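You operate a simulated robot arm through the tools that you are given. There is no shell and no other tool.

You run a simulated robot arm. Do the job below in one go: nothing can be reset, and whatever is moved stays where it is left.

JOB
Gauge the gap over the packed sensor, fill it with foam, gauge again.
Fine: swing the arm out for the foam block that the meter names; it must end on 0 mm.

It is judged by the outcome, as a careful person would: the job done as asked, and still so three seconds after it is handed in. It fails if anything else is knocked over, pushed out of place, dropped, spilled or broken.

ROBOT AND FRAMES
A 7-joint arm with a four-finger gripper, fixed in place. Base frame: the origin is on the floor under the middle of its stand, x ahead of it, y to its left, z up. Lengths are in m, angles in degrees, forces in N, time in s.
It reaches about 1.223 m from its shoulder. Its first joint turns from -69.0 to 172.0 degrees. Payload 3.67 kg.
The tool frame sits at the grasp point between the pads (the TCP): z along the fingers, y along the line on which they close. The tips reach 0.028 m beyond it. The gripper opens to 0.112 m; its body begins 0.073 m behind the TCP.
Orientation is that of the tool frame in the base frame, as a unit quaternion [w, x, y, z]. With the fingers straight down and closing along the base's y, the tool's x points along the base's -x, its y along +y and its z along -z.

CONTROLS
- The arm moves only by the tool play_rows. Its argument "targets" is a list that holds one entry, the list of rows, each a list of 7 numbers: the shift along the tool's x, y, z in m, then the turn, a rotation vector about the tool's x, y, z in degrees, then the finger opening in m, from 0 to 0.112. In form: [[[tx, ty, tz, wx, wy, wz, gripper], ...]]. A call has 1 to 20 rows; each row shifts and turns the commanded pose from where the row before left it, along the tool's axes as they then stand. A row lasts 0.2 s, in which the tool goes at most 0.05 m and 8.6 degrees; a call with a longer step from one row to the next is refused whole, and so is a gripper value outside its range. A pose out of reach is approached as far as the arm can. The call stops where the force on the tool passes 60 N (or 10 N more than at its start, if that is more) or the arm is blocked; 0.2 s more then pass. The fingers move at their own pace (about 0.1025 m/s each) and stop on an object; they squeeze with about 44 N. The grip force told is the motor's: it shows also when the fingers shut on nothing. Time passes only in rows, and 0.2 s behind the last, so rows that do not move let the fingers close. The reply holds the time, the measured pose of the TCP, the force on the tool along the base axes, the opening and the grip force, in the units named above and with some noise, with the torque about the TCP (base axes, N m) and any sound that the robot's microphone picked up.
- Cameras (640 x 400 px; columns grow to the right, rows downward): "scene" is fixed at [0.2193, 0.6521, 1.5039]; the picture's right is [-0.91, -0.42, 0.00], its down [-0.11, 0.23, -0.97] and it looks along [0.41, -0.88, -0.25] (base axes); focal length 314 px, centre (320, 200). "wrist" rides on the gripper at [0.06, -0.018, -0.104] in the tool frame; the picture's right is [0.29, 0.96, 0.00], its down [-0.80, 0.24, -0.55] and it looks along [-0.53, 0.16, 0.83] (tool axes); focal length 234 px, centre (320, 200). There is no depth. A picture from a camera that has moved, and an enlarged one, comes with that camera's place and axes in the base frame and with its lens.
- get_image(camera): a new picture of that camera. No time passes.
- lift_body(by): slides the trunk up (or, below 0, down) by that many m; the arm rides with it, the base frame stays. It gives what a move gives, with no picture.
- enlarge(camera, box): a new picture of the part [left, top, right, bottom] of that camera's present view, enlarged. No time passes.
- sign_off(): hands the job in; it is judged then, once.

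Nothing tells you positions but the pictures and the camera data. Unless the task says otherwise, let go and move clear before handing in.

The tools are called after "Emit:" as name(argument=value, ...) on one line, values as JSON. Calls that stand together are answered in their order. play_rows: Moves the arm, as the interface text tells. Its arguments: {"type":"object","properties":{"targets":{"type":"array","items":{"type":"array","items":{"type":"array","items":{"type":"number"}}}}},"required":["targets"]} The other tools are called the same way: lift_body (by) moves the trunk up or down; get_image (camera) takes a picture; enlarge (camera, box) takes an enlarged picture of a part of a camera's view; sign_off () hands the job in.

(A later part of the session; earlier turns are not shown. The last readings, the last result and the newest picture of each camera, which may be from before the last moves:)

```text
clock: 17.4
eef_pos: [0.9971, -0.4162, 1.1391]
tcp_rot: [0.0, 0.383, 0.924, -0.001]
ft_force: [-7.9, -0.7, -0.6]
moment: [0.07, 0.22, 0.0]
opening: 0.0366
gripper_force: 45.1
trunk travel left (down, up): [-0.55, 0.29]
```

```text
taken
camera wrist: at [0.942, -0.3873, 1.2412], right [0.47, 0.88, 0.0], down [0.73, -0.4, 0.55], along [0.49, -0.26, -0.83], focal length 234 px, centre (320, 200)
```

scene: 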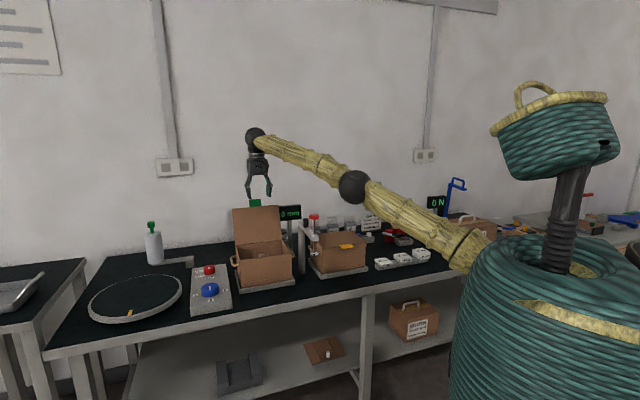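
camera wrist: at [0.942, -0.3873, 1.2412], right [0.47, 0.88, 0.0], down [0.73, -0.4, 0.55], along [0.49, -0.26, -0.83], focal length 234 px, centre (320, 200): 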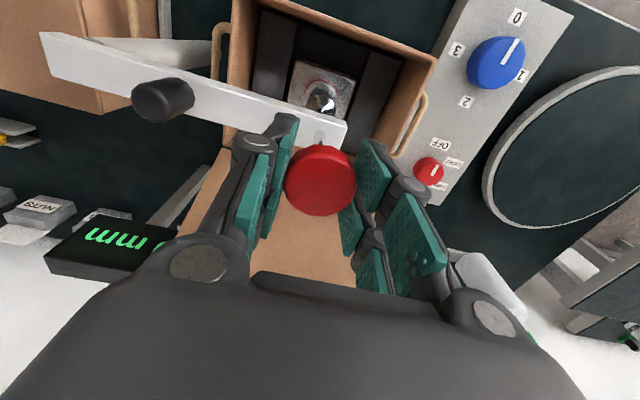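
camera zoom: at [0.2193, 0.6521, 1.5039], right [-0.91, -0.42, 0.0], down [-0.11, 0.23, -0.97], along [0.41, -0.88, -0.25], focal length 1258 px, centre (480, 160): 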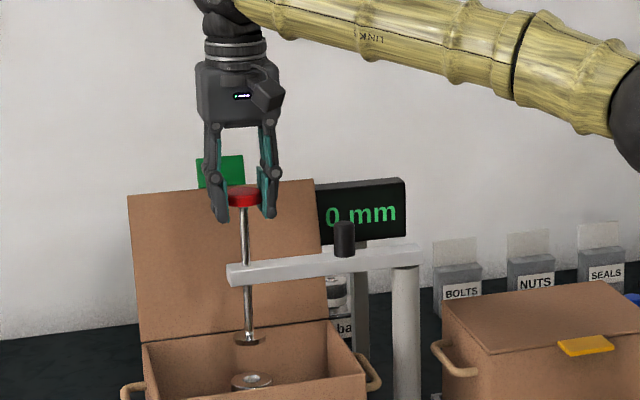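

I have the head gripped near the fingertips now. I'll lower about 36 mm, then continue in finer steps.

Emit:
play_rows(targets=[[[0, 0, 0.006, 0, 0, 0, 0.03], [0, 0, 0.006, 0, 0, 0, 0.03], [0, 0, 0.006, 0, 0, 0, 0.03], [0, 0, 0.006, 0, 0, 0, 0.03], [0, 0, 0.005, 0, 0, 0, 0.03], [0, 0, 0.005, 0, 0, 0, 0.03]]])

Emit:
enlarge(camera="scene", box=[220, 160, 340, 260])

```text
clock: 18.8
eef_pos: [0.997, -0.4182, 1.1051]
tcp_rot: [0.0, 0.383, 0.924, 0.001]
ft_force: [-7.9, -0.5, 4.4]
moment: [0.09, 0.16, 0.12]
opening: 0.0365
gripper_force: 44.8
trunk travel left (down, up): [-0.55, 0.29]
```

```text
4.00 times, centred on (280, 210) of scene
camera zoom: at [0.2193, 0.6521, 1.5039], right [-0.91, -0.42, 0.0], down [-0.11, 0.23, -0.97], along [0.41, -0.88, -0.25], focal length 1258 px, centre (480, 160)
```

zoom: 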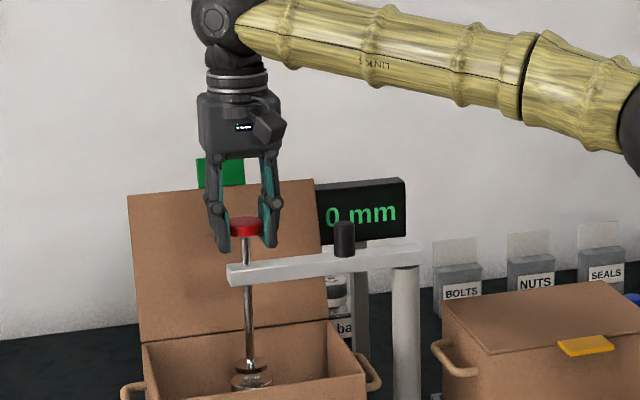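

The foot is just above the sensor top and the force is still only spring force. I'll carry on in 2 mm steps.

Emit:
play_rows(targets=[[[0, 0, 0.002, 0, 0, 0, 0.03], [0, 0, 0.002, 0, 0, 0, 0.03], [0, 0, 0.002, 0, 0, 0, 0.03]]])

Emit:
enlarge(camera="scene", box=[220, 160, 340, 260])

```text
clock: 19.6
eef_pos: [0.9969, -0.417, 1.0983]
tcp_rot: [0.0, 0.383, 0.924, 0.0]
ft_force: [-6.5, -0.5, 3.2]
moment: [0.03, 0.2, -0.04]
opening: 0.0366
gripper_force: 44.9
trunk travel left (down, up): [-0.55, 0.29]
```

```text
4.00 times, centred on (280, 210) of scene
camera zoom: at [0.2193, 0.6521, 1.5039], right [-0.91, -0.42, 0.0], down [-0.11, 0.23, -0.97], along [0.41, -0.88, -0.25], focal length 1258 px, centre (480, 160)
```

zoom: 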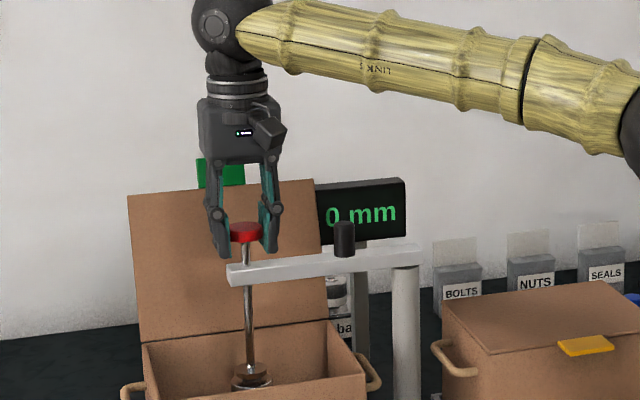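

There is no contact force yet, so I'll continue in small steps.

Emit:
play_rows(targets=[[[0, 0, 0.0015, 0, 0, 0, 0.03], [0, 0, 0.0015, 0, 0, 0, 0.03]]])

Emit:
enlarge(camera="scene", box=[220, 180, 340, 260])

```text
clock: 20.2
eef_pos: [0.9964, -0.4163, 1.0959]
tcp_rot: [0.0, 0.384, 0.923, 0.0]
ft_force: [-8.8, -0.3, 3.6]
moment: [-0.03, 0.14, -0.07]
opening: 0.0369
gripper_force: 45.2
trunk travel left (down, up): [-0.55, 0.29]
```

```text
5.00 times, centred on (280, 220) of scene
camera zoom: at [0.2193, 0.6521, 1.5039], right [-0.91, -0.42, 0.0], down [-0.11, 0.23, -0.97], along [0.41, -0.88, -0.25], focal length 1573 px, centre (520, 100)
```

zoom: 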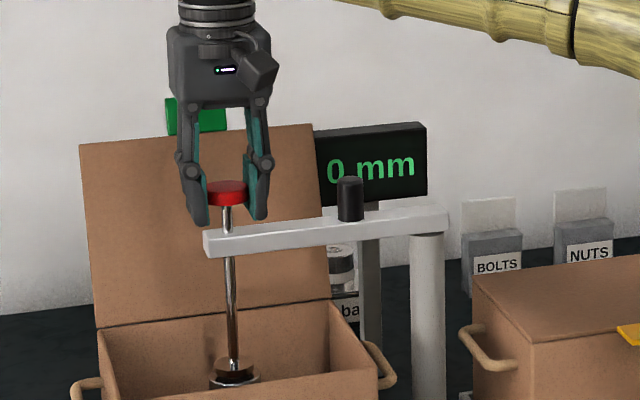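

Still no contact; I'll take a few more small steps while watching force and the meter.

Emit:
play_rows(targets=[[[0, 0, 0.0015, 0, 0, 0, 0.03], [0, 0, 0.0015, 0, 0, 0, 0.03]]])

Emit:
enlarge(camera="scene", box=[220, 180, 340, 260])

Emit:
enlarge(camera="wrist", box=[220, 20, 420, 230])

```text
clock: 20.8
eef_pos: [0.9966, -0.417, 1.0922]
tcp_rot: [0.0, 0.384, 0.923, 0.001]
ft_force: [-8.1, -0.9, 4.7]
moment: [-0.03, 0.17, 0.0]
opening: 0.0363
gripper_force: 45.3
trunk travel left (down, up): [-0.55, 0.29]
```

```text
5.00 times, centred on (280, 220) of scene
camera zoom: at [0.2193, 0.6521, 1.5039], right [-0.91, -0.42, 0.0], down [-0.11, 0.23, -0.97], along [0.41, -0.88, -0.25], focal length 1573 px, centre (520, 100)
```

zoom: 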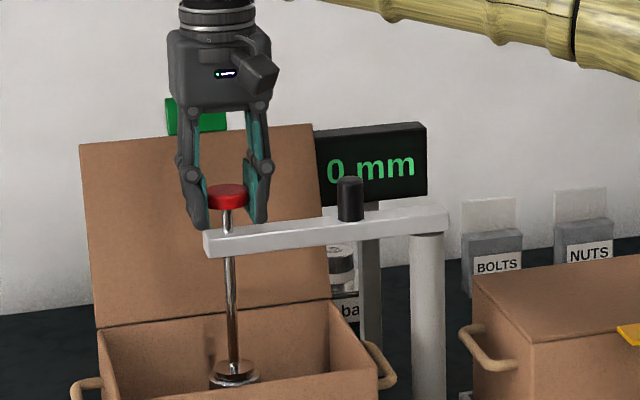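

```text
1.90 times, centred on (320, 125) of wrist
camera zoom: at [0.942, -0.3874, 1.1956], right [0.47, 0.88, 0.0], down [0.73, -0.4, 0.55], along [0.49, -0.26, -0.83], focal length 446 px, centre (320, 343)
```

zoom: 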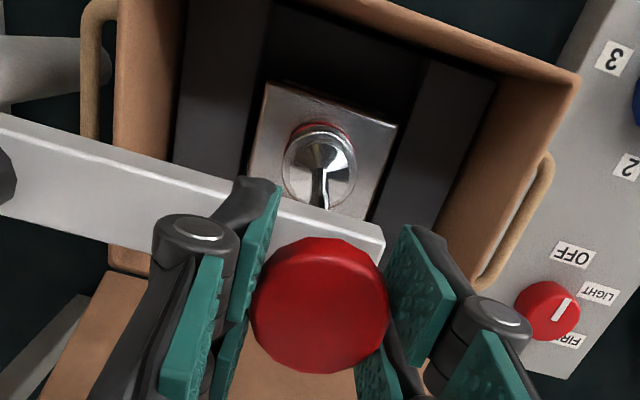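

The foot is nearly on the sensor, and my fingertips are near the beam. I'll zoom in to check both clearances.

Emit:
enlarge(camera="scene", box=[250, 205, 290, 230])

Emit:
enlarge(camera="scene", box=[250, 240, 290, 265])

```text
16.00 times, centred on (270, 218) of scene
camera zoom: at [0.2193, 0.6521, 1.5039], right [-0.91, -0.42, 0.0], down [-0.11, 0.23, -0.97], along [0.41, -0.88, -0.25], focal length 5033 px, centre (1120, -80)
```

zoom: 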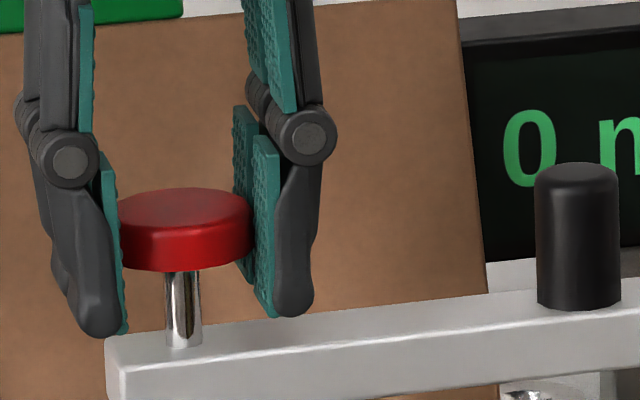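

```text
16.00 times, centred on (270, 252) of scene
camera zoom: at [0.2193, 0.6521, 1.5039], right [-0.91, -0.42, 0.0], down [-0.11, 0.23, -0.97], along [0.41, -0.88, -0.25], focal length 5033 px, centre (1120, -640)
```

zoom: 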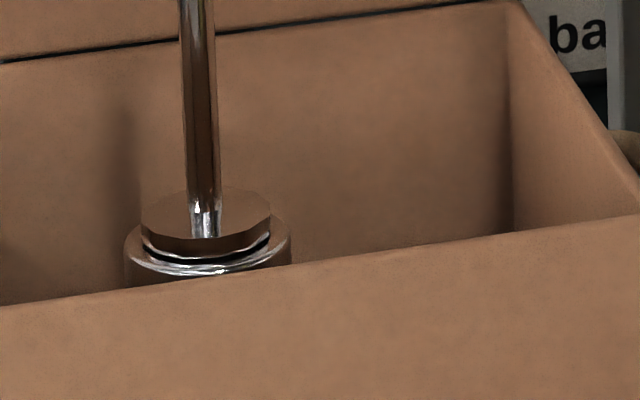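

The foot is about 2–4 mm above the sensor, but my fingertips are only about 5 mm above the beam. I'll let the plunger rise, regrip 10 mm higher on the head, and press again.

Emit:
play_rows(targets=[[[0, 0, -0.008, 0, 0, 0, 0.03], [0, 0, -0.008, 0, 0, 0, 0.03], [0, 0, -0.008, 0, 0, 0, 0.03], [0, 0, -0.008, 0, 0, 0, 0.03], [0, 0, -0.008, 0, 0, 0, 0.03], [0, 0, -0.007, 0, 0, 0, 0.03], [0, 0, 0, 0, 0, 0, 0.055], [0, 0, 0, 0, 0, 0, 0.055], [0, 0, -0.01, 0, 0, 0, 0.055], [0, 0, 0, 0, 0, 0, 0.03], [0, 0, 0, 0, 0, 0, 0.03], [0, 0, 0, 0, 0, 0, 0.03]]])

Emit:
enlarge(camera="scene", box=[245, 185, 295, 225])

```text
clock: 23.4
eef_pos: [0.9959, -0.4184, 1.1489]
tcp_rot: [0.0, 0.384, 0.924, -0.001]
ft_force: [-5.8, 0.6, 0.4]
moment: [0.09, 0.15, -0.05]
opening: 0.0371
gripper_force: 45.5
trunk travel left (down, up): [-0.55, 0.29]
```

```text
10.00 times, centred on (270, 205) of scene
camera zoom: at [0.2193, 0.6521, 1.5039], right [-0.91, -0.42, 0.0], down [-0.11, 0.23, -0.97], along [0.41, -0.88, -0.25], focal length 3145 px, centre (820, 150)
```

zoom: 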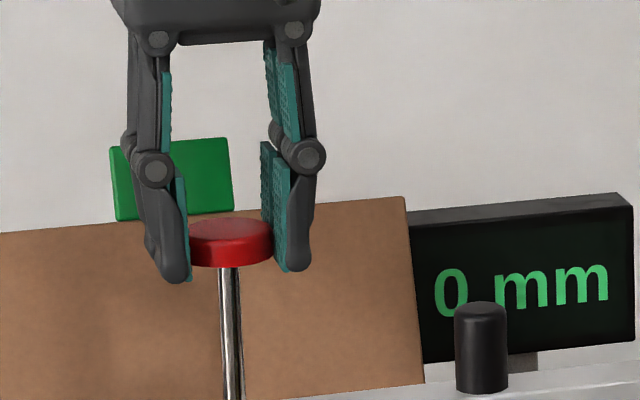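

The grip is now at the fingertips. I'll lower 46 mm, then go in fine steps to contact.

Emit:
play_rows(targets=[[[0, 0, 0.008, 0, 0, 0, 0.03], [0, 0, 0.008, 0, 0, 0, 0.03], [0, 0, 0.008, 0, 0, 0, 0.03], [0, 0, 0.008, 0, 0, 0, 0.03], [0, 0, 0.008, 0, 0, 0, 0.03], [0, 0, 0.006, 0, 0, 0, 0.03], [0, 0, 0.0015, 0, 0, 0, 0.03], [0, 0, 0.0015, 0, 0, 0, 0.03]]])

Emit:
enlarge(camera="scene", box=[250, 200, 320, 265])

```text
clock: 25.2
eef_pos: [0.9971, -0.4178, 1.1024]
tcp_rot: [0.002, 0.383, 0.924, 0.001]
ft_force: [-0.2, -5.4, 13.6]
moment: [-0.01, 0.14, 0.39]
opening: 0.0372
gripper_force: 45.1
trunk travel left (down, up): [-0.55, 0.29]
```

```text
6.15 times, centred on (285, 232) of scene
camera zoom: at [0.2193, 0.6521, 1.5039], right [-0.91, -0.42, 0.0], down [-0.11, 0.23, -0.97], along [0.41, -0.88, -0.25], focal length 1936 px, centre (535, 0)
```

zoom: 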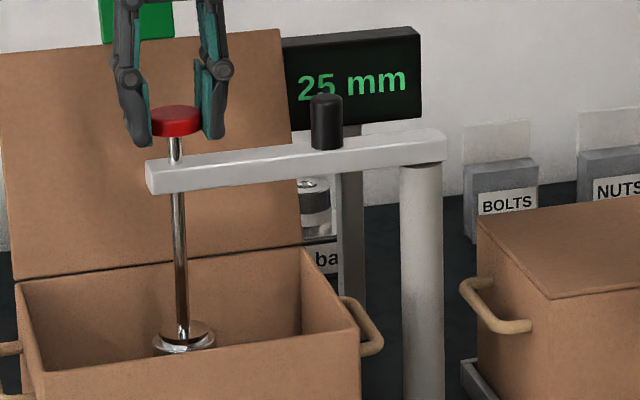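

The meter reads 25 mm on contact, so it names the 25 mm block. I'll hold briefly to confirm the reading, then raise the plunger slowly.

Emit:
play_rows(targets=[[[0, 0, 0, 0, 0, 0, 0.03], [0, 0, 0, 0, 0, 0, 0.03]]])

Emit:
enlarge(camera="scene", box=[250, 190, 320, 255])

```text
clock: 25.8
eef_pos: [0.9965, -0.4176, 1.1017]
tcp_rot: [0.001, 0.384, 0.923, 0.001]
ft_force: [2.2, -5.9, 18.3]
moment: [-0.17, -0.24, 0.48]
opening: 0.0372
gripper_force: 44.7
trunk travel left (down, up): [-0.55, 0.29]
```

```text
6.15 times, centred on (285, 222) of scene
camera zoom: at [0.2193, 0.6521, 1.5039], right [-0.91, -0.42, 0.0], down [-0.11, 0.23, -0.97], along [0.41, -0.88, -0.25], focal length 1936 px, centre (535, 62)
```

zoom: 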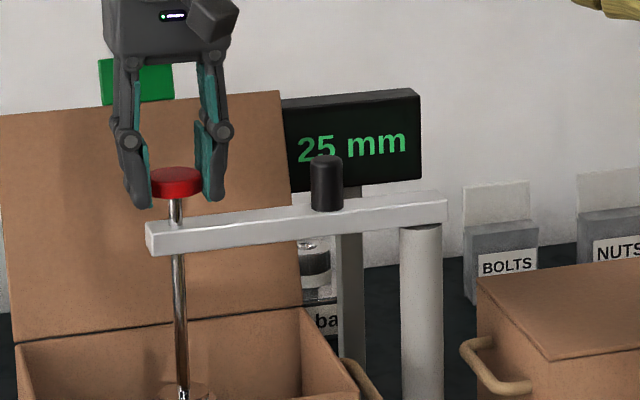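

The reading is confirmed at 25 mm. I'll raise the plunger to the top with the grip and start swinging the gauge arm back out along the same arc.

Emit:
play_rows(targets=[[[0, 0, -0.008, 0, 0, 0, 0.03], [0, 0, -0.008, 0, 0, 0, 0.03], [0, 0, -0.008, 0, 0, 0, 0.03], [0, 0, -0.008, 0, 0, 0, 0.03], [0, 0, -0.008, 0, 0, 0, 0.03], [0, 0, -0.008, 0, 0, 0, 0.03], [0, 0, 0, 0, 0, 0, 0.03]]])

Emit:
enlarge(camera="scene", box=[220, 160, 340, 260])

```text
clock: 27.4
eef_pos: [0.9974, -0.417, 1.1489]
tcp_rot: [0.001, 0.384, 0.923, 0.0]
ft_force: [-6.5, -1.9, 1.4]
moment: [-0.1, 0.02, -0.04]
opening: 0.0373
gripper_force: 45.0
trunk travel left (down, up): [-0.55, 0.29]
```

```text
4.00 times, centred on (280, 210) of scene
camera zoom: at [0.2193, 0.6521, 1.5039], right [-0.91, -0.42, 0.0], down [-0.11, 0.23, -0.97], along [0.41, -0.88, -0.25], focal length 1258 px, centre (480, 160)
```

zoom: 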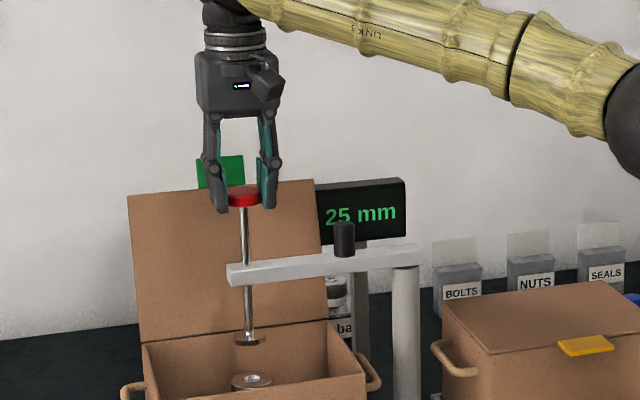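

The meter latched at 25 mm. Now I'll swing the arm out along the reverse arc.

Emit:
play_rows(targets=[[[0.01897, -0.00099, 0, 0, 0, 0, 0.03], [0.01876, -0.00298, 0, 0, 0, 0, 0.03], [0.01835, -0.00491, 0, 0, 0, 0, 0.03], [0.01774, -0.00681, 0, 0, 0, 0, 0.03], [0.01693, -0.00863, 0, 0, 0, 0, 0.03]]])

Emit:
enlarge(camera="scene", box=[220, 160, 340, 260])

```text
clock: 28.6
eef_pos: [0.916, -0.371, 1.1472]
tcp_rot: [0.0, 0.383, 0.924, 0.001]
ft_force: [-0.5, -7.3, 0.8]
moment: [0.12, -0.51, 0.26]
opening: 0.0368
gripper_force: 45.2
trunk travel left (down, up): [-0.55, 0.29]
```

```text
4.00 times, centred on (280, 210) of scene
camera zoom: at [0.2193, 0.6521, 1.5039], right [-0.91, -0.42, 0.0], down [-0.11, 0.23, -0.97], along [0.41, -0.88, -0.25], focal length 1258 px, centre (480, 160)
```

zoom: 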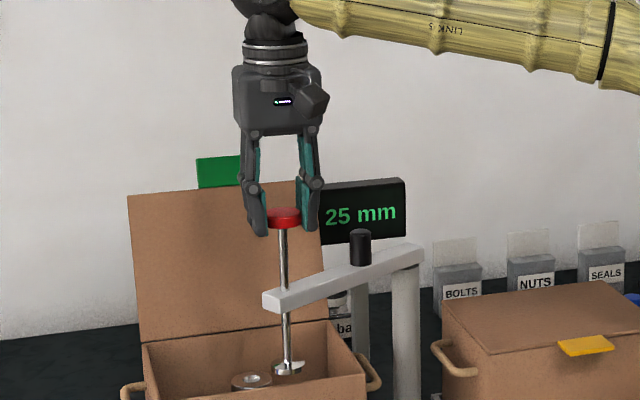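

The return swing is tracking well, so I'll continue out.

Emit:
play_rows(targets=[[[0.01593, -0.01034, 0, 0, 0, 0, 0.03], [0.01476, -0.01196, 0, 0, 0, 0, 0.03], [0.01343, -0.01343, 0, 0, 0, 0, 0.03], [0.01196, -0.01477, 0, 0, 0, 0, 0.03], [0.01035, -0.01593, 0, 0, 0, 0, 0.03], [0.00862, -0.01693, 0, 0, 0, 0, 0.03]]])

Emit:
enlarge(camera="scene", box=[230, 160, 350, 260])

```text
clock: 30.0
eef_pos: [0.8037, -0.3771, 1.1462]
tcp_rot: [0.0, 0.384, 0.923, 0.001]
ft_force: [2.9, -6.5, 1.5]
moment: [-0.07, -1.09, -0.02]
opening: 0.0369
gripper_force: 44.9
trunk travel left (down, up): [-0.55, 0.29]
```

```text
4.00 times, centred on (290, 210) of scene
camera zoom: at [0.2193, 0.6521, 1.5039], right [-0.91, -0.42, 0.0], down [-0.11, 0.23, -0.97], along [0.41, -0.88, -0.25], focal length 1258 px, centre (440, 160)
```

zoom: 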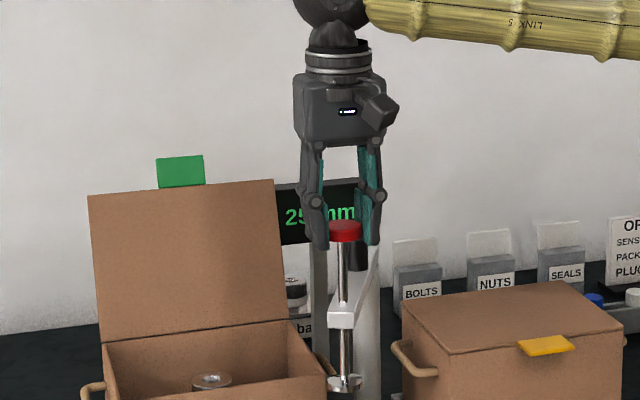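

About 24° of swing is left, and I'll bring the gauge back to its original rest direction.

Emit:
play_rows(targets=[[[0.00681, -0.01773, 0, 0, 0, 0, 0.03], [0.00492, -0.01835, 0, 0, 0, 0, 0.03], [0.00297, -0.01877, 0, 0, 0, 0, 0.03], [0.00099, -0.0175, 0, 0, 0, 0, 0.03], [0, 0, 0, 0, 0, 0, 0.03]]])

Emit:
enlarge(camera="scene", box=[240, 160, 360, 260])

Emit:
get_image(camera="wrist")

```text
clock: 31.2
eef_pos: [0.7418, -0.4165, 1.1465]
tcp_rot: [-0.001, 0.384, 0.924, 0.001]
ft_force: [1.2, 1.6, -2.2]
moment: [0.01, 0.16, 0.26]
opening: 0.037
gripper_force: 44.8
trunk travel left (down, up): [-0.55, 0.29]
```

```text
4.00 times, centred on (300, 210) of scene
camera zoom: at [0.2193, 0.6521, 1.5039], right [-0.91, -0.42, 0.0], down [-0.11, 0.23, -0.97], along [0.41, -0.88, -0.25], focal length 1258 px, centre (400, 160)
```

zoom: 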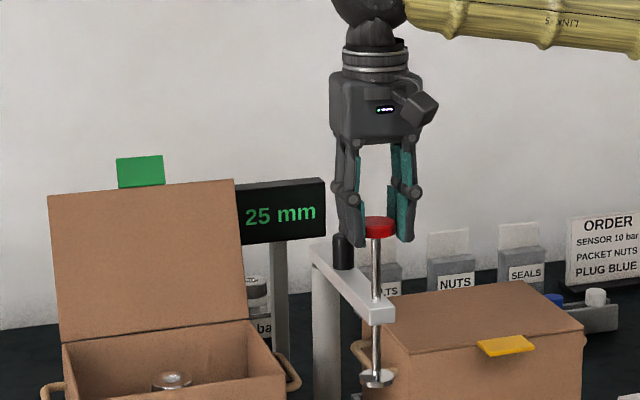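

```text
taken
camera wrist: at [0.6874, -0.3863, 1.2501], right [0.47, 0.88, 0.0], down [0.73, -0.4, 0.55], along [0.49, -0.26, -0.83], focal length 234 px, centre (320, 200)
```

wrist: 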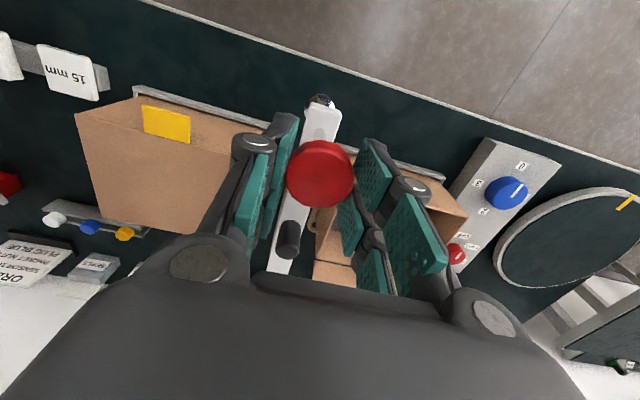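

The gauge is back at its rest position with the meter holding 25 mm. I'll release the head, rise clear, and travel over to the foam blocks at a safe height.

Emit:
play_rows(targets=[[[0, 0, 0, 0, 0, 0, 0.08], [0, 0, 0, 0, 0, 0, 0.08], [0, 0, -0.035, 0, 0, 0, 0.08], [0, 0, -0.035, 0, 0, 0, 0.08], [-0.0078, -0.0447, 0, 0, 0, 0, 0.1], [-0.0078, -0.0447, 0, 0, 0, 0, 0.1], [-0.0078, -0.0447, 0, 0, 0, 0, 0.1], [-0.0078, -0.0447, 0, 0, 0, 0, 0.1], [-0.0078, -0.0447, 0, 0, 0, 0, 0.1], [-0.0078, -0.0447, 0, 0, 0, 0, 0.1], [-0.0078, -0.0447, 0, 0, 0, 0, 0.1], [-0.0078, -0.0447, 0, 0, 0, 0, 0.1], [-0.0078, -0.0447, 0, 0, 0, 0, 0.1], [-0.0078, -0.0447, 0, 0, 0, 0, 0.1], [-0.0078, -0.0447, 0, 0, 0, 0, 0.1], [0, 0, 0, 0, 0, 0, 0.1]]])

Emit:
get_image(camera="wrist")

Emit:
get_image(camera="scene")

```text
clock: 34.6
eef_pos: [0.5436, -0.8394, 1.2001]
tcp_rot: [-0.001, 0.382, 0.924, 0.004]
ft_force: [-0.3, 1.5, 0.7]
moment: [-0.06, 0.0, -0.04]
opening: 0.1
gripper_force: 0.1
out of reach, approached as far as the arm can: row 12, 13, 14, 15
trunk travel left (down, up): [-0.55, 0.29]
```

```text
taken
camera wrist: at [0.4894, -0.8103, 1.3045], right [0.47, 0.88, 0.01], down [0.73, -0.4, 0.55], along [0.49, -0.26, -0.83], focal length 234 px, centre (320, 200)
```

wrist: 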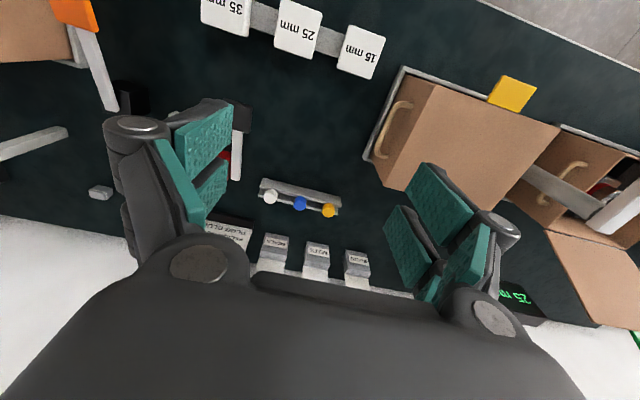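

```text
taken
```

scene: 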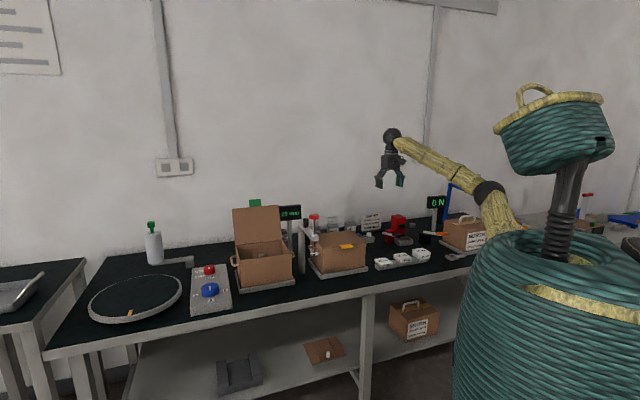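

The arm stalled near its first-joint limit, at p≈-0.21, with the elbow swung outward; nothing was touched. The block is at p≈-0.267, q≈0.908. Turning the tool back counter-clockwise should bring the elbow in, so I'll try that here, high above everything.

Emit:
play_rows(targets=[[[0, 0, 0, 0, 0, -7.5, 0.1], [0, 0, 0, 0, 0, -7.5, 0.1], [0, 0, 0, 0, 0, -7.5, 0.1]]])

Emit:
get_image(camera="scene")

Emit:
get_image(camera="wrist")

```text
clock: 35.4
eef_pos: [0.544, -0.8281, 1.2079]
tcp_rot: [0.001, 0.194, 0.981, -0.002]
ft_force: [-0.1, -0.1, 0.6]
moment: [0.05, 0.0, 0.02]
opening: 0.1002
gripper_force: 0.1
trunk travel left (down, up): [-0.55, 0.29]
```

```text
taken
```

scene: 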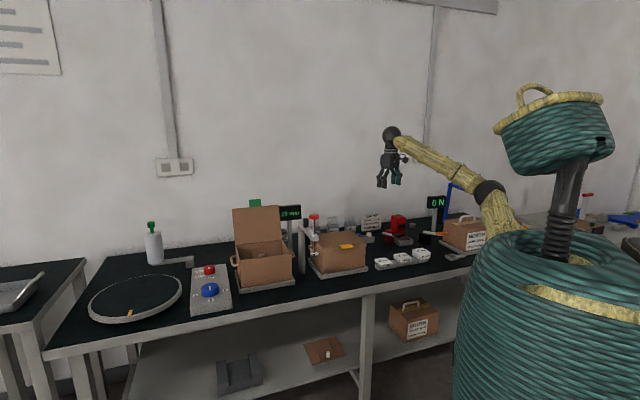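

```text
taken
camera wrist: at [0.4816, -0.821, 1.3113], right [0.1, 0.99, -0.01], down [0.83, -0.08, 0.55], along [0.55, -0.06, -0.83], focal length 234 px, centre (320, 200)
```

wrist: 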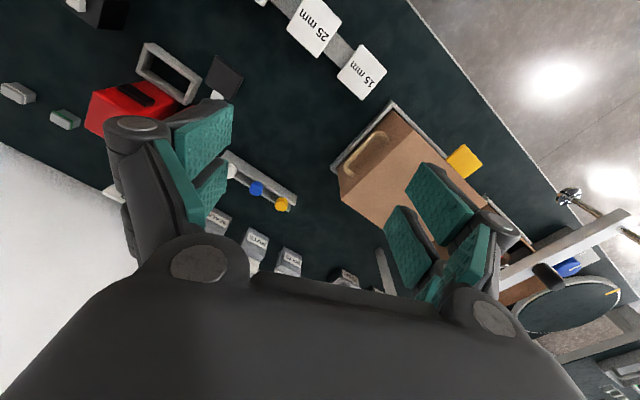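

The turn was reachable. I'll turn another 22.5° and then try moving toward the block.

Emit:
play_rows(targets=[[[0, 0, 0, 0, 0, -7.5, 0.1], [0, 0, 0, 0, 0, -7.5, 0.1], [0, 0, 0, 0, 0, -7.5, 0.1], [0.02, 0, 0, 0, 0, 0, 0.1], [0.02, 0, 0, 0, 0, 0, 0.1]]])

Emit:
get_image(camera="scene")

Emit:
get_image(camera="wrist")

```text
clock: 36.6
eef_pos: [0.5483, -0.7731, 1.1696]
tcp_rot: [0.001, 0.067, 0.998, 0.001]
ft_force: [-0.4, -0.2, -0.4]
moment: [0.04, 0.01, 0.0]
opening: 0.1
gripper_force: 0.0
out of reach, approached as far as the arm can: row 1, 2, 3, 4, 5
trunk travel left (down, up): [-0.55, 0.29]
```

```text
taken
```

scene: 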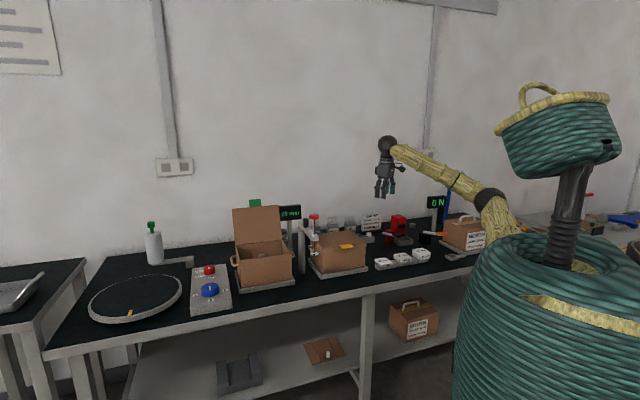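

```text
taken
camera wrist: at [0.4869, -0.7836, 1.2743], right [-0.16, 0.99, 0.0], down [0.82, 0.13, 0.56], along [0.55, 0.09, -0.83], focal length 234 px, centre (320, 200)
```

wrist: 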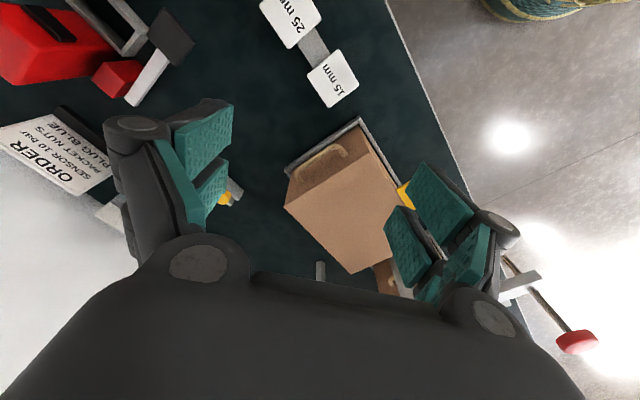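

The arm is still stalled at the first-joint limit. I'll look at the arm's posture more closely before deciding how to reconfigure it.

Emit:
enlarge(camera="scene", box=[360, 120, 540, 260])

```text
2.86 times, centred on (450, 190) of scene
camera zoom: at [0.2193, 0.6521, 1.5039], right [-0.91, -0.42, 0.0], down [-0.11, 0.23, -0.97], along [0.41, -0.88, -0.25], focal length 899 px, centre (-51, 229)
```

zoom: 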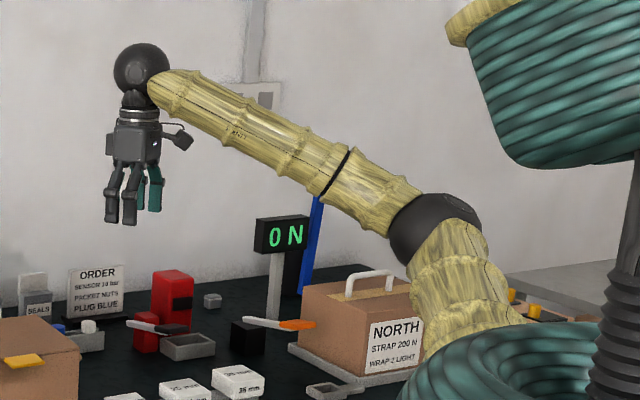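

The pose here is a compromise at the joint limits, so I'll back off toward +p to a comfortable spot and restore the tool heading. From there I'll retry in smaller steps to see how the elbow behaves.

Emit:
play_rows(targets=[[[-0.0058, 0.0411, -0.0133, 0, 0, 0, 0.1], [-0.0058, 0.0411, -0.0133, 0, 0, 0, 0.1], [-0.0058, 0.0411, -0.0133, 0, 0, 0, 0.1], [0, 0, 0, 0, 0, 0, 0.1]]])

Emit:
enlarge(camera="scene", box=[330, 90, 540, 260])

```text
clock: 37.6
eef_pos: [0.5834, -0.6439, 1.2159]
tcp_rot: [0.002, 0.067, 0.998, -0.004]
ft_force: [-0.5, -0.8, 0.5]
moment: [0.06, 0.0, 0.04]
opening: 0.1001
gripper_force: 0.2
trunk travel left (down, up): [-0.55, 0.29]
```

```text
2.35 times, centred on (435, 175) of scene
camera zoom: at [0.2193, 0.6521, 1.5039], right [-0.91, -0.42, 0.0], down [-0.11, 0.23, -0.97], along [0.41, -0.88, -0.25], focal length 740 px, centre (49, 259)
```

zoom: 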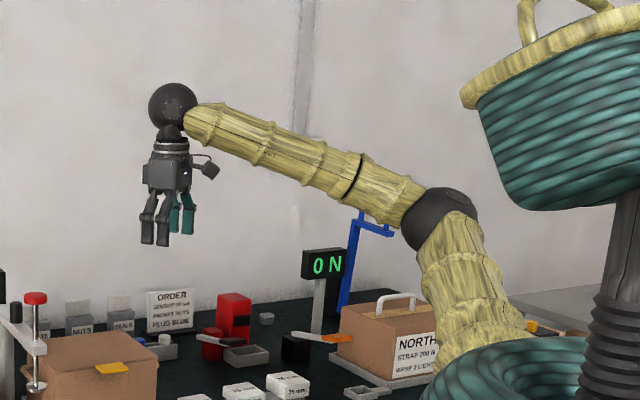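

The heading-172° pose is fine here. Lowering the wrist relative to the shoulder should lift the elbow and free the first joint, so I'll raise the trunk fully and then bring the hand down with the arm.

Emit:
lift_body(by=0.28)

Emit:
play_rows(targets=[[[0, 0, 0.045, 0, 0, 0, 0.1], [0, 0, 0.045, 0, 0, 0, 0.1], [0, 0, 0.045, 0, 0, 0, 0.1], [0, 0, 0.045, 0, 0, 0, 0.1], [0, 0, 0.045, 0, 0, 0, 0.1], [0, 0, 0.045, 0, 0, 0, 0.1], [0, 0, 0.045, 0, 0, 0, 0.1], [0, 0, 0, 0, 0, 0, 0.1]]])

Emit:
get_image(camera="scene")

Emit:
get_image(camera="wrist")

```text
clock: 40.4
eef_pos: [0.5824, -0.6554, 1.4919]
tcp_rot: [0.0, 0.066, 0.998, 0.0]
ft_force: [-0.9, 0.4, 0.0]
moment: [-0.02, 0.05, -0.04]
opening: 0.0999
gripper_force: 0.0
trunk travel left (down, up): [-0.83, 0.01]
```

```text
clock: 42.2
eef_pos: [0.5819, -0.6586, 1.1748]
tcp_rot: [0.0, 0.067, 0.998, 0.002]
ft_force: [-0.1, 0.5, 0.3]
moment: [-0.04, -0.02, 0.04]
opening: 0.0998
gripper_force: 0.2
trunk travel left (down, up): [-0.83, 0.01]
```

```text
taken
```

scene: 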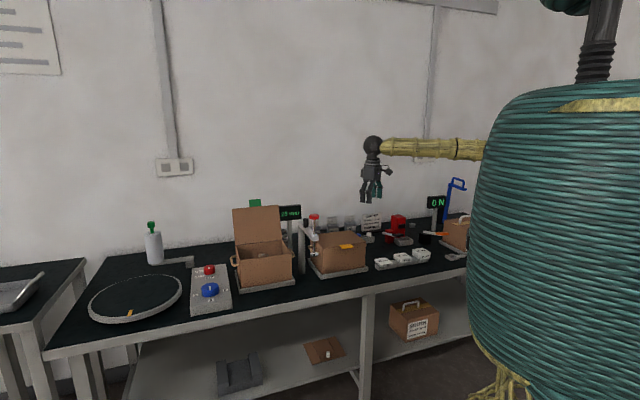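

```text
taken
camera wrist: at [0.5195, -0.6686, 1.2771], right [-0.16, 0.99, 0.0], down [0.82, 0.13, 0.56], along [0.55, 0.09, -0.83], focal length 234 px, centre (320, 200)
```

wrist: 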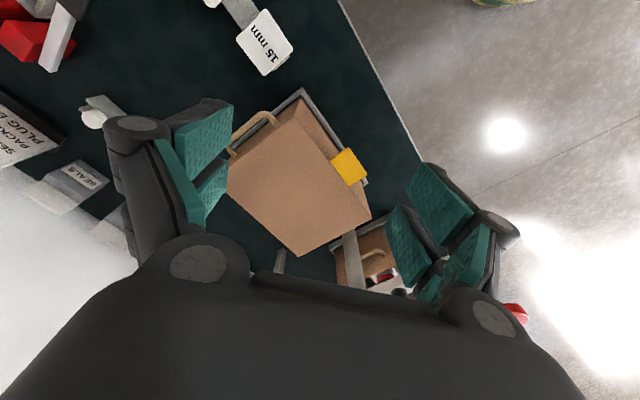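

The arm is comfortable at this trunk height. I'll try moving toward the 25 mm block at z≈1.17 in modest steps.

Emit:
play_rows(targets=[[[0.01305, -0.02346, 0, 0, 0, 0, 0.1], [0.01305, -0.02346, 0, 0, 0, 0, 0.1], [0.01305, -0.02346, 0, 0, 0, 0, 0.1], [0.01305, -0.02346, 0, 0, 0, 0, 0.1], [0.01305, -0.02346, 0, 0, 0, 0, 0.1], [0.01305, -0.02346, 0, 0, 0, 0, 0.1], [0.01305, -0.02346, 0, 0, 0, 0, 0.1], [0.01305, -0.02346, 0, 0, 0, 0, 0.1]]])

Emit:
get_image(camera="wrist")

Emit:
get_image(camera="scene")

```text
clock: 44.2
eef_pos: [0.5079, -0.7629, 1.2485]
tcp_rot: [0.071, 0.071, 0.995, -0.005]
ft_force: [-1.7, -0.5, 0.7]
moment: [0.03, -0.07, -0.01]
opening: 0.1002
gripper_force: 0.0
out of reach, approached as far as the arm can: row 7, 8
trunk travel left (down, up): [-0.83, 0.01]
stopped in row 8: the arm was blocked; the commanded pose is now the measured one
```

```text
taken
camera wrist: at [0.4328, -0.7705, 1.3418], right [-0.15, 0.99, -0.04], down [0.74, 0.14, 0.66], along [0.66, 0.07, -0.75], focal length 234 px, centre (320, 200)
```

wrist: 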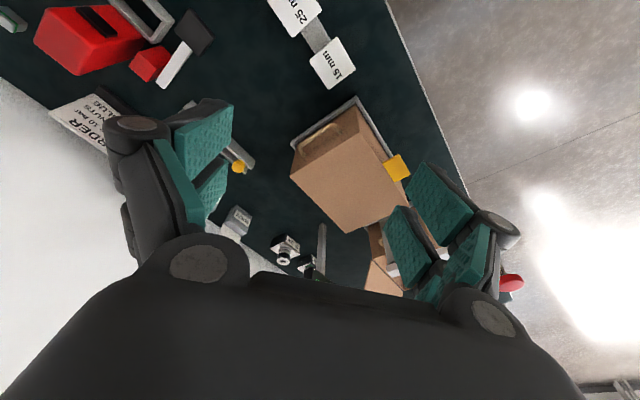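

```text
taken
```

scene: 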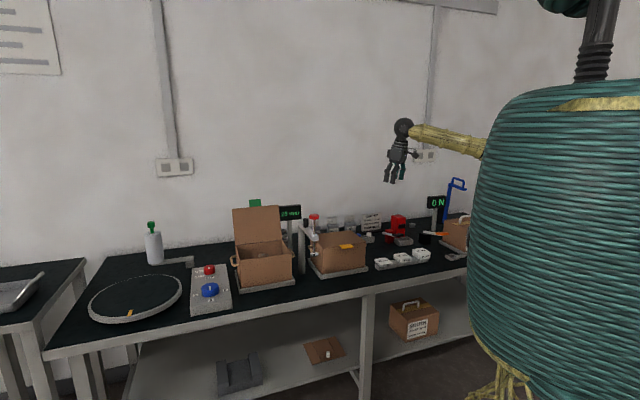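

With the trunk up the hand got much closer, to p≈-0.21, before the arm was blocked. A lower wrist should help further, so I'll straighten the tool, back off slightly, and continue at a lower height.

Emit:
play_rows(targets=[[[0, 0, 0, 0, 8.2, 0, 0.08], [-0.006, 0.01, 0.035, 0, 0, 0, 0.08], [-0.006, 0.01, 0.04, 0, 0, 0, 0.08], [0, 0, 0.04, 0, 0, 0, 0.08], [0, 0, 0.04, 0, 0, 0, 0.08], [0, 0, 0.04, 0, 0, 0, 0.08]]])

Emit:
get_image(camera="wrist")

Emit:
get_image(camera="scene")

```text
clock: 45.6
eef_pos: [0.5238, -0.7422, 1.0549]
tcp_rot: [-0.001, 0.071, 0.997, -0.002]
ft_force: [1.1, 0.8, -0.7]
moment: [0.02, 0.01, 0.0]
opening: 0.0798
gripper_force: 0.2
trunk travel left (down, up): [-0.83, 0.01]
```

```text
taken
camera wrist: at [0.4629, -0.751, 1.1579], right [-0.15, 0.99, 0.0], down [0.82, 0.13, 0.55], along [0.55, 0.08, -0.83], focal length 234 px, centre (320, 200)
```

wrist: 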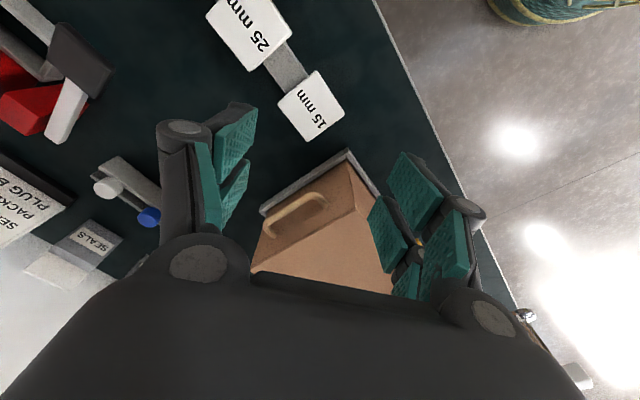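

```text
taken
```

scene: 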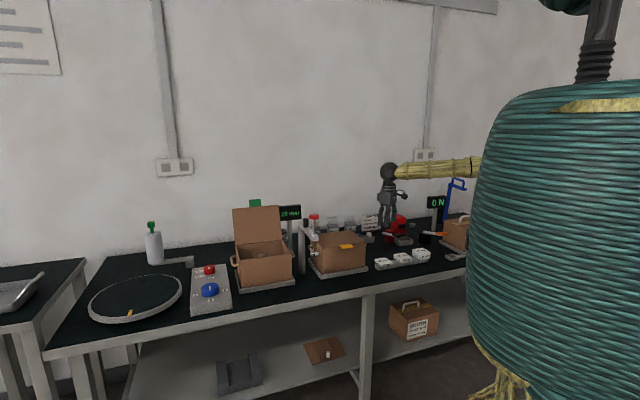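

The hand is vertical at z≈1.055 and comfortable. I'll continue toward the block in small steps.

Emit:
play_rows(targets=[[[0.00955, -0.0162, 0, 0, 0, 0, 0.08], [0.00955, -0.0162, 0, 0, 0, 0, 0.08], [0.00955, -0.0162, 0, 0, 0, 0, 0.08]]])

```text
clock: 46.4
eef_pos: [0.4849, -0.7887, 1.056]
tcp_rot: [-0.001, 0.076, 0.997, -0.003]
ft_force: [-4.1, -0.6, -6.7]
moment: [0.05, -0.34, 0.04]
opening: 0.0801
gripper_force: 0.1
out of reach, approached as far as the arm can: row 3
trunk travel left (down, up): [-0.83, 0.01]
```

This is the boundary again, at p≈-0.215. The grip needs heading 135° to square with the block, so I'll back off slightly and turn to that heading to see if it extends the reach.

Emit:
play_rows(targets=[[[-0.0096, 0.0162, 0, 0, 0, 0, 0.08], [0, 0, 0, 0, 0, 7.4, 0.08], [0, 0, 0, 0, 0, 7.4, 0.08], [0, 0, 0, 0, 0, 7.4, 0.08], [0, 0, 0, 0, 0, 7.4, 0.08], [0, 0, 0, 0, 0, 7.4, 0.08]]])

Emit:
get_image(camera="wrist")

```text
clock: 47.8
eef_pos: [0.4975, -0.7738, 1.0564]
tcp_rot: [0.001, 0.384, 0.923, -0.003]
ft_force: [-0.2, -0.2, -0.1]
moment: [0.0, 0.0, 0.0]
opening: 0.0804
gripper_force: 0.0
trunk travel left (down, up): [-0.83, 0.01]
```

```text
taken
camera wrist: at [0.4432, -0.7433, 1.1592], right [0.48, 0.88, 0.0], down [0.73, -0.39, 0.56], along [0.49, -0.27, -0.83], focal length 234 px, centre (320, 200)
```

wrist: 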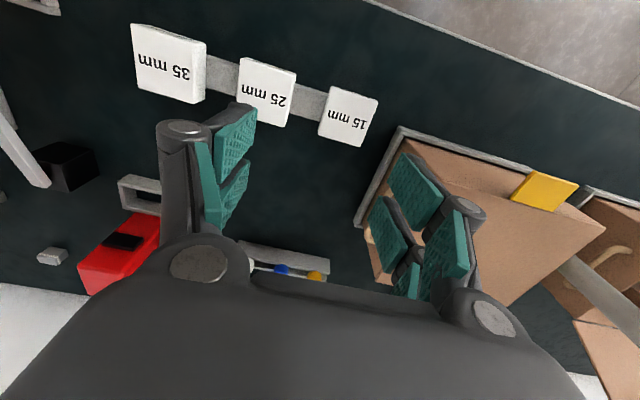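

At heading 135° it's unflagged here. From the views, the 25 mm block's top centre is at p≈-0.261, q≈0.904, z≈0.85. I'll step toward it along the bench.

Emit:
play_rows(targets=[[[-0.0008, -0.011, 0, 0, 0, 0, 0.08], [-0.0008, -0.011, 0, 0, 0, 0, 0.08], [-0.0008, -0.011, 0, 0, 0, 0, 0.08]]])

```text
clock: 48.6
eef_pos: [0.4753, -0.7971, 1.0576]
tcp_rot: [0.001, 0.383, 0.924, -0.002]
ft_force: [0.5, -0.1, -0.1]
moment: [0.03, 0.0, 0.0]
opening: 0.0797
gripper_force: 0.1
trunk travel left (down, up): [-0.83, 0.01]
```

That went past the earlier limit without a flag, so I'll continue.

Emit:
play_rows(targets=[[[-0.001, -0.011, 0, 0, 0, 0, 0.08], [-0.001, -0.011, 0, 0, 0, 0, 0.08], [-0.001, -0.011, 0, 0, 0, 0, 0.08], [0, 0, 0, 0, 0, 0, 0.08]]])

Emit:
get_image(camera="wrist")

Emit:
get_image(camera="scene")

```text
clock: 49.6
eef_pos: [0.4558, -0.8249, 1.0557]
tcp_rot: [-0.001, 0.383, 0.924, -0.001]
ft_force: [0.6, 0.0, 0.5]
moment: [-0.02, 0.04, 0.01]
opening: 0.08
gripper_force: 0.0
trunk travel left (down, up): [-0.83, 0.01]
```

```text
taken
camera wrist: at [0.4008, -0.7947, 1.1593], right [0.48, 0.88, 0.0], down [0.73, -0.39, 0.55], along [0.49, -0.27, -0.83], focal length 234 px, centre (320, 200)
```

wrist: 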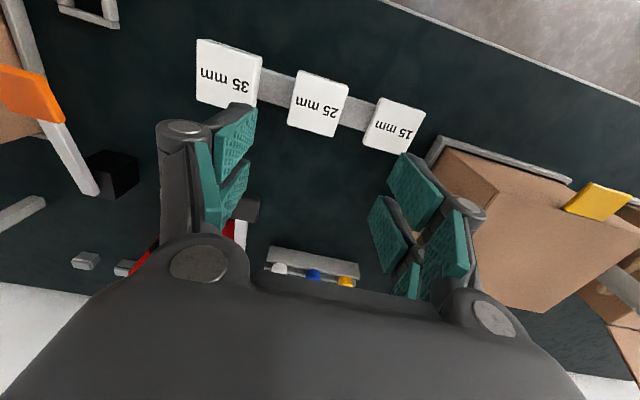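

```text
taken
```

scene: 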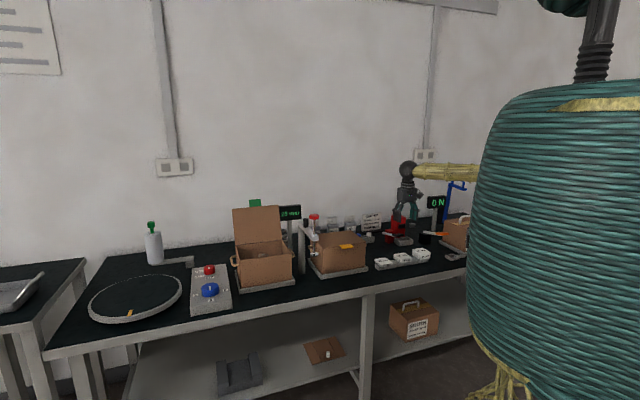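

I'm now directly above the 25 mm block. I'll zoom in to refine the centring and check finger clearance before descending.

Emit:
enlarge(camera="wrist", box=[180, 20, 440, 180])

Emit:
enlarge(camera="scene", box=[360, 160, 450, 275])

```text
2.46 times, centred on (310, 100) of wrist
camera zoom: at [0.4008, -0.7947, 1.1593], right [0.48, 0.88, 0.0], down [0.73, -0.39, 0.55], along [0.49, -0.27, -0.83], focal length 576 px, centre (345, 446)
```

zoom: 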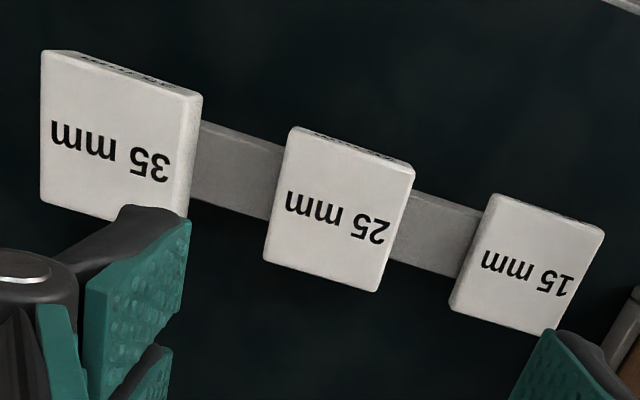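

```text
3.48 times, centred on (405, 218) of scene
camera zoom: at [0.2193, 0.6521, 1.5039], right [-0.91, -0.42, 0.0], down [-0.11, 0.23, -0.97], along [0.41, -0.88, -0.25], focal length 1094 px, centre (24, 139)
```

zoom: 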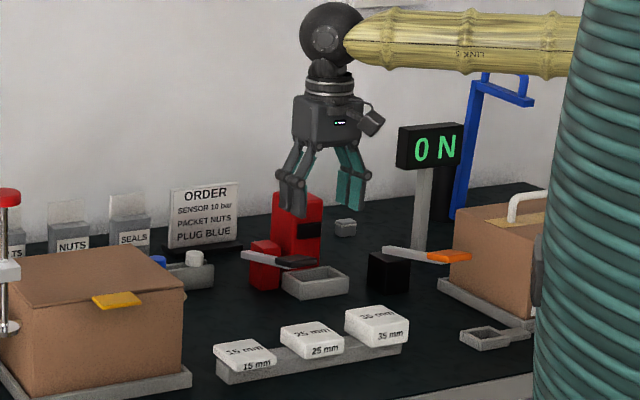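

The block is centred within about 4 mm, is roughly 65 mm square, and has about 5 cm gaps to its neighbours. I'll correct the centring and descend partway.

Emit:
play_rows(targets=[[[-0.004, -0.0038, 0, 0, 0, 0, 0.09], [0, 0, 0.03, 0, 0, 0, 0.09], [0, 0, 0.03, 0, 0, 0, 0.09], [0, 0, 0.03, 0, 0, 0, 0.09], [0, 0, 0.03, 0, 0, 0, 0.09], [0, 0, 0, 0, 0, 0, 0.09]]])

Emit:
get_image(camera="wrist")

Emit:
enlarge(camera="scene", box=[360, 180, 450, 280])

```text
clock: 51.0
eef_pos: [0.454, -0.8334, 0.9377]
tcp_rot: [0.002, 0.385, 0.923, -0.003]
ft_force: [-0.3, 0.5, 0.4]
moment: [0.01, -0.02, 0.02]
opening: 0.0899
gripper_force: 0.1
trunk travel left (down, up): [-0.83, 0.01]
```

```text
taken
camera wrist: at [0.3996, -0.8021, 1.0394], right [0.48, 0.88, -0.01], down [0.73, -0.39, 0.56], along [0.49, -0.27, -0.83], focal length 234 px, centre (320, 200)
```

wrist: 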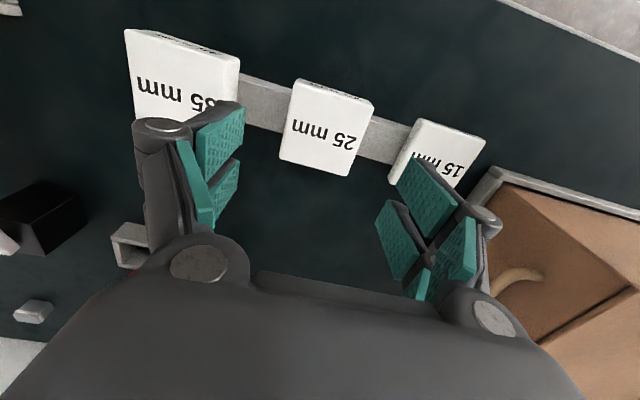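

```text
4.00 times, centred on (405, 230) of scene
camera zoom: at [0.2193, 0.6521, 1.5039], right [-0.91, -0.42, 0.0], down [-0.11, 0.23, -0.97], along [0.41, -0.88, -0.25], focal length 1258 px, centre (-20, 80)
```

zoom: 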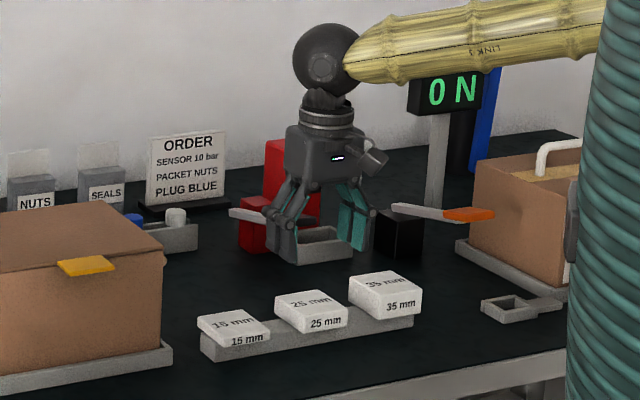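

I'm within 4 mm of centre and the fingers straddle the block with room on both sides. I'll fine-correct and descend to just above the rack level.

Emit:
play_rows(targets=[[[0.0036, 0.0036, 0, 0, 0, 0, 0.09], [0, 0, 0.025, 0, 0, 0, 0.09], [0, 0, 0.025, 0, 0, 0, 0.09], [0, 0, 0.015, 0, 0, 0, 0.09], [0, 0, 0.0, 0, 0, 0, 0.09]]])

Emit:
get_image(camera="wrist")

Emit:
enlarge(camera="scene", box=[370, 210, 440, 280])

```text
clock: 52.2
eef_pos: [0.4556, -0.8282, 0.8732]
tcp_rot: [0.004, 0.385, 0.923, -0.005]
ft_force: [0.4, -0.8, 0.5]
moment: [-0.02, 0.0, -0.03]
opening: 0.0901
gripper_force: 0.0
trunk travel left (down, up): [-0.83, 0.01]
```

```text
taken
camera wrist: at [0.401, -0.7971, 0.9749], right [0.48, 0.88, -0.01], down [0.73, -0.39, 0.56], along [0.49, -0.28, -0.83], focal length 234 px, centre (320, 200)
```

wrist: 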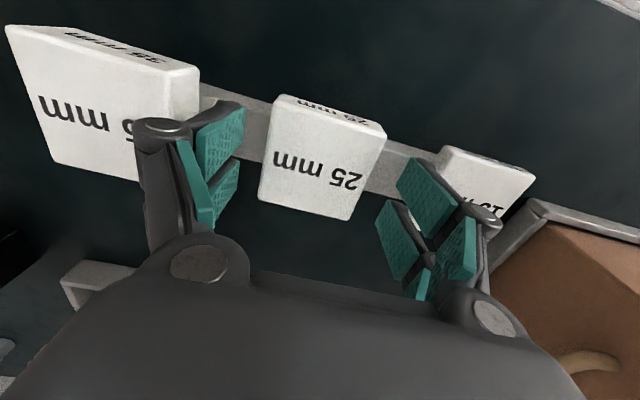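

```text
5.71 times, centred on (405, 245) of scene
camera zoom: at [0.2193, 0.6521, 1.5039], right [-0.91, -0.42, 0.0], down [-0.11, 0.23, -0.97], along [0.41, -0.88, -0.25], focal length 1797 px, centre (-166, -57)
```

zoom: 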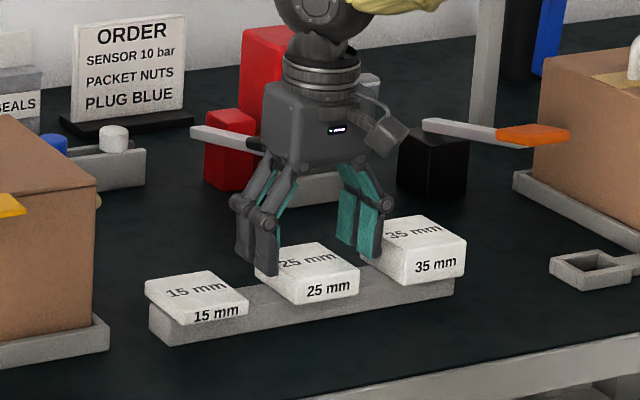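

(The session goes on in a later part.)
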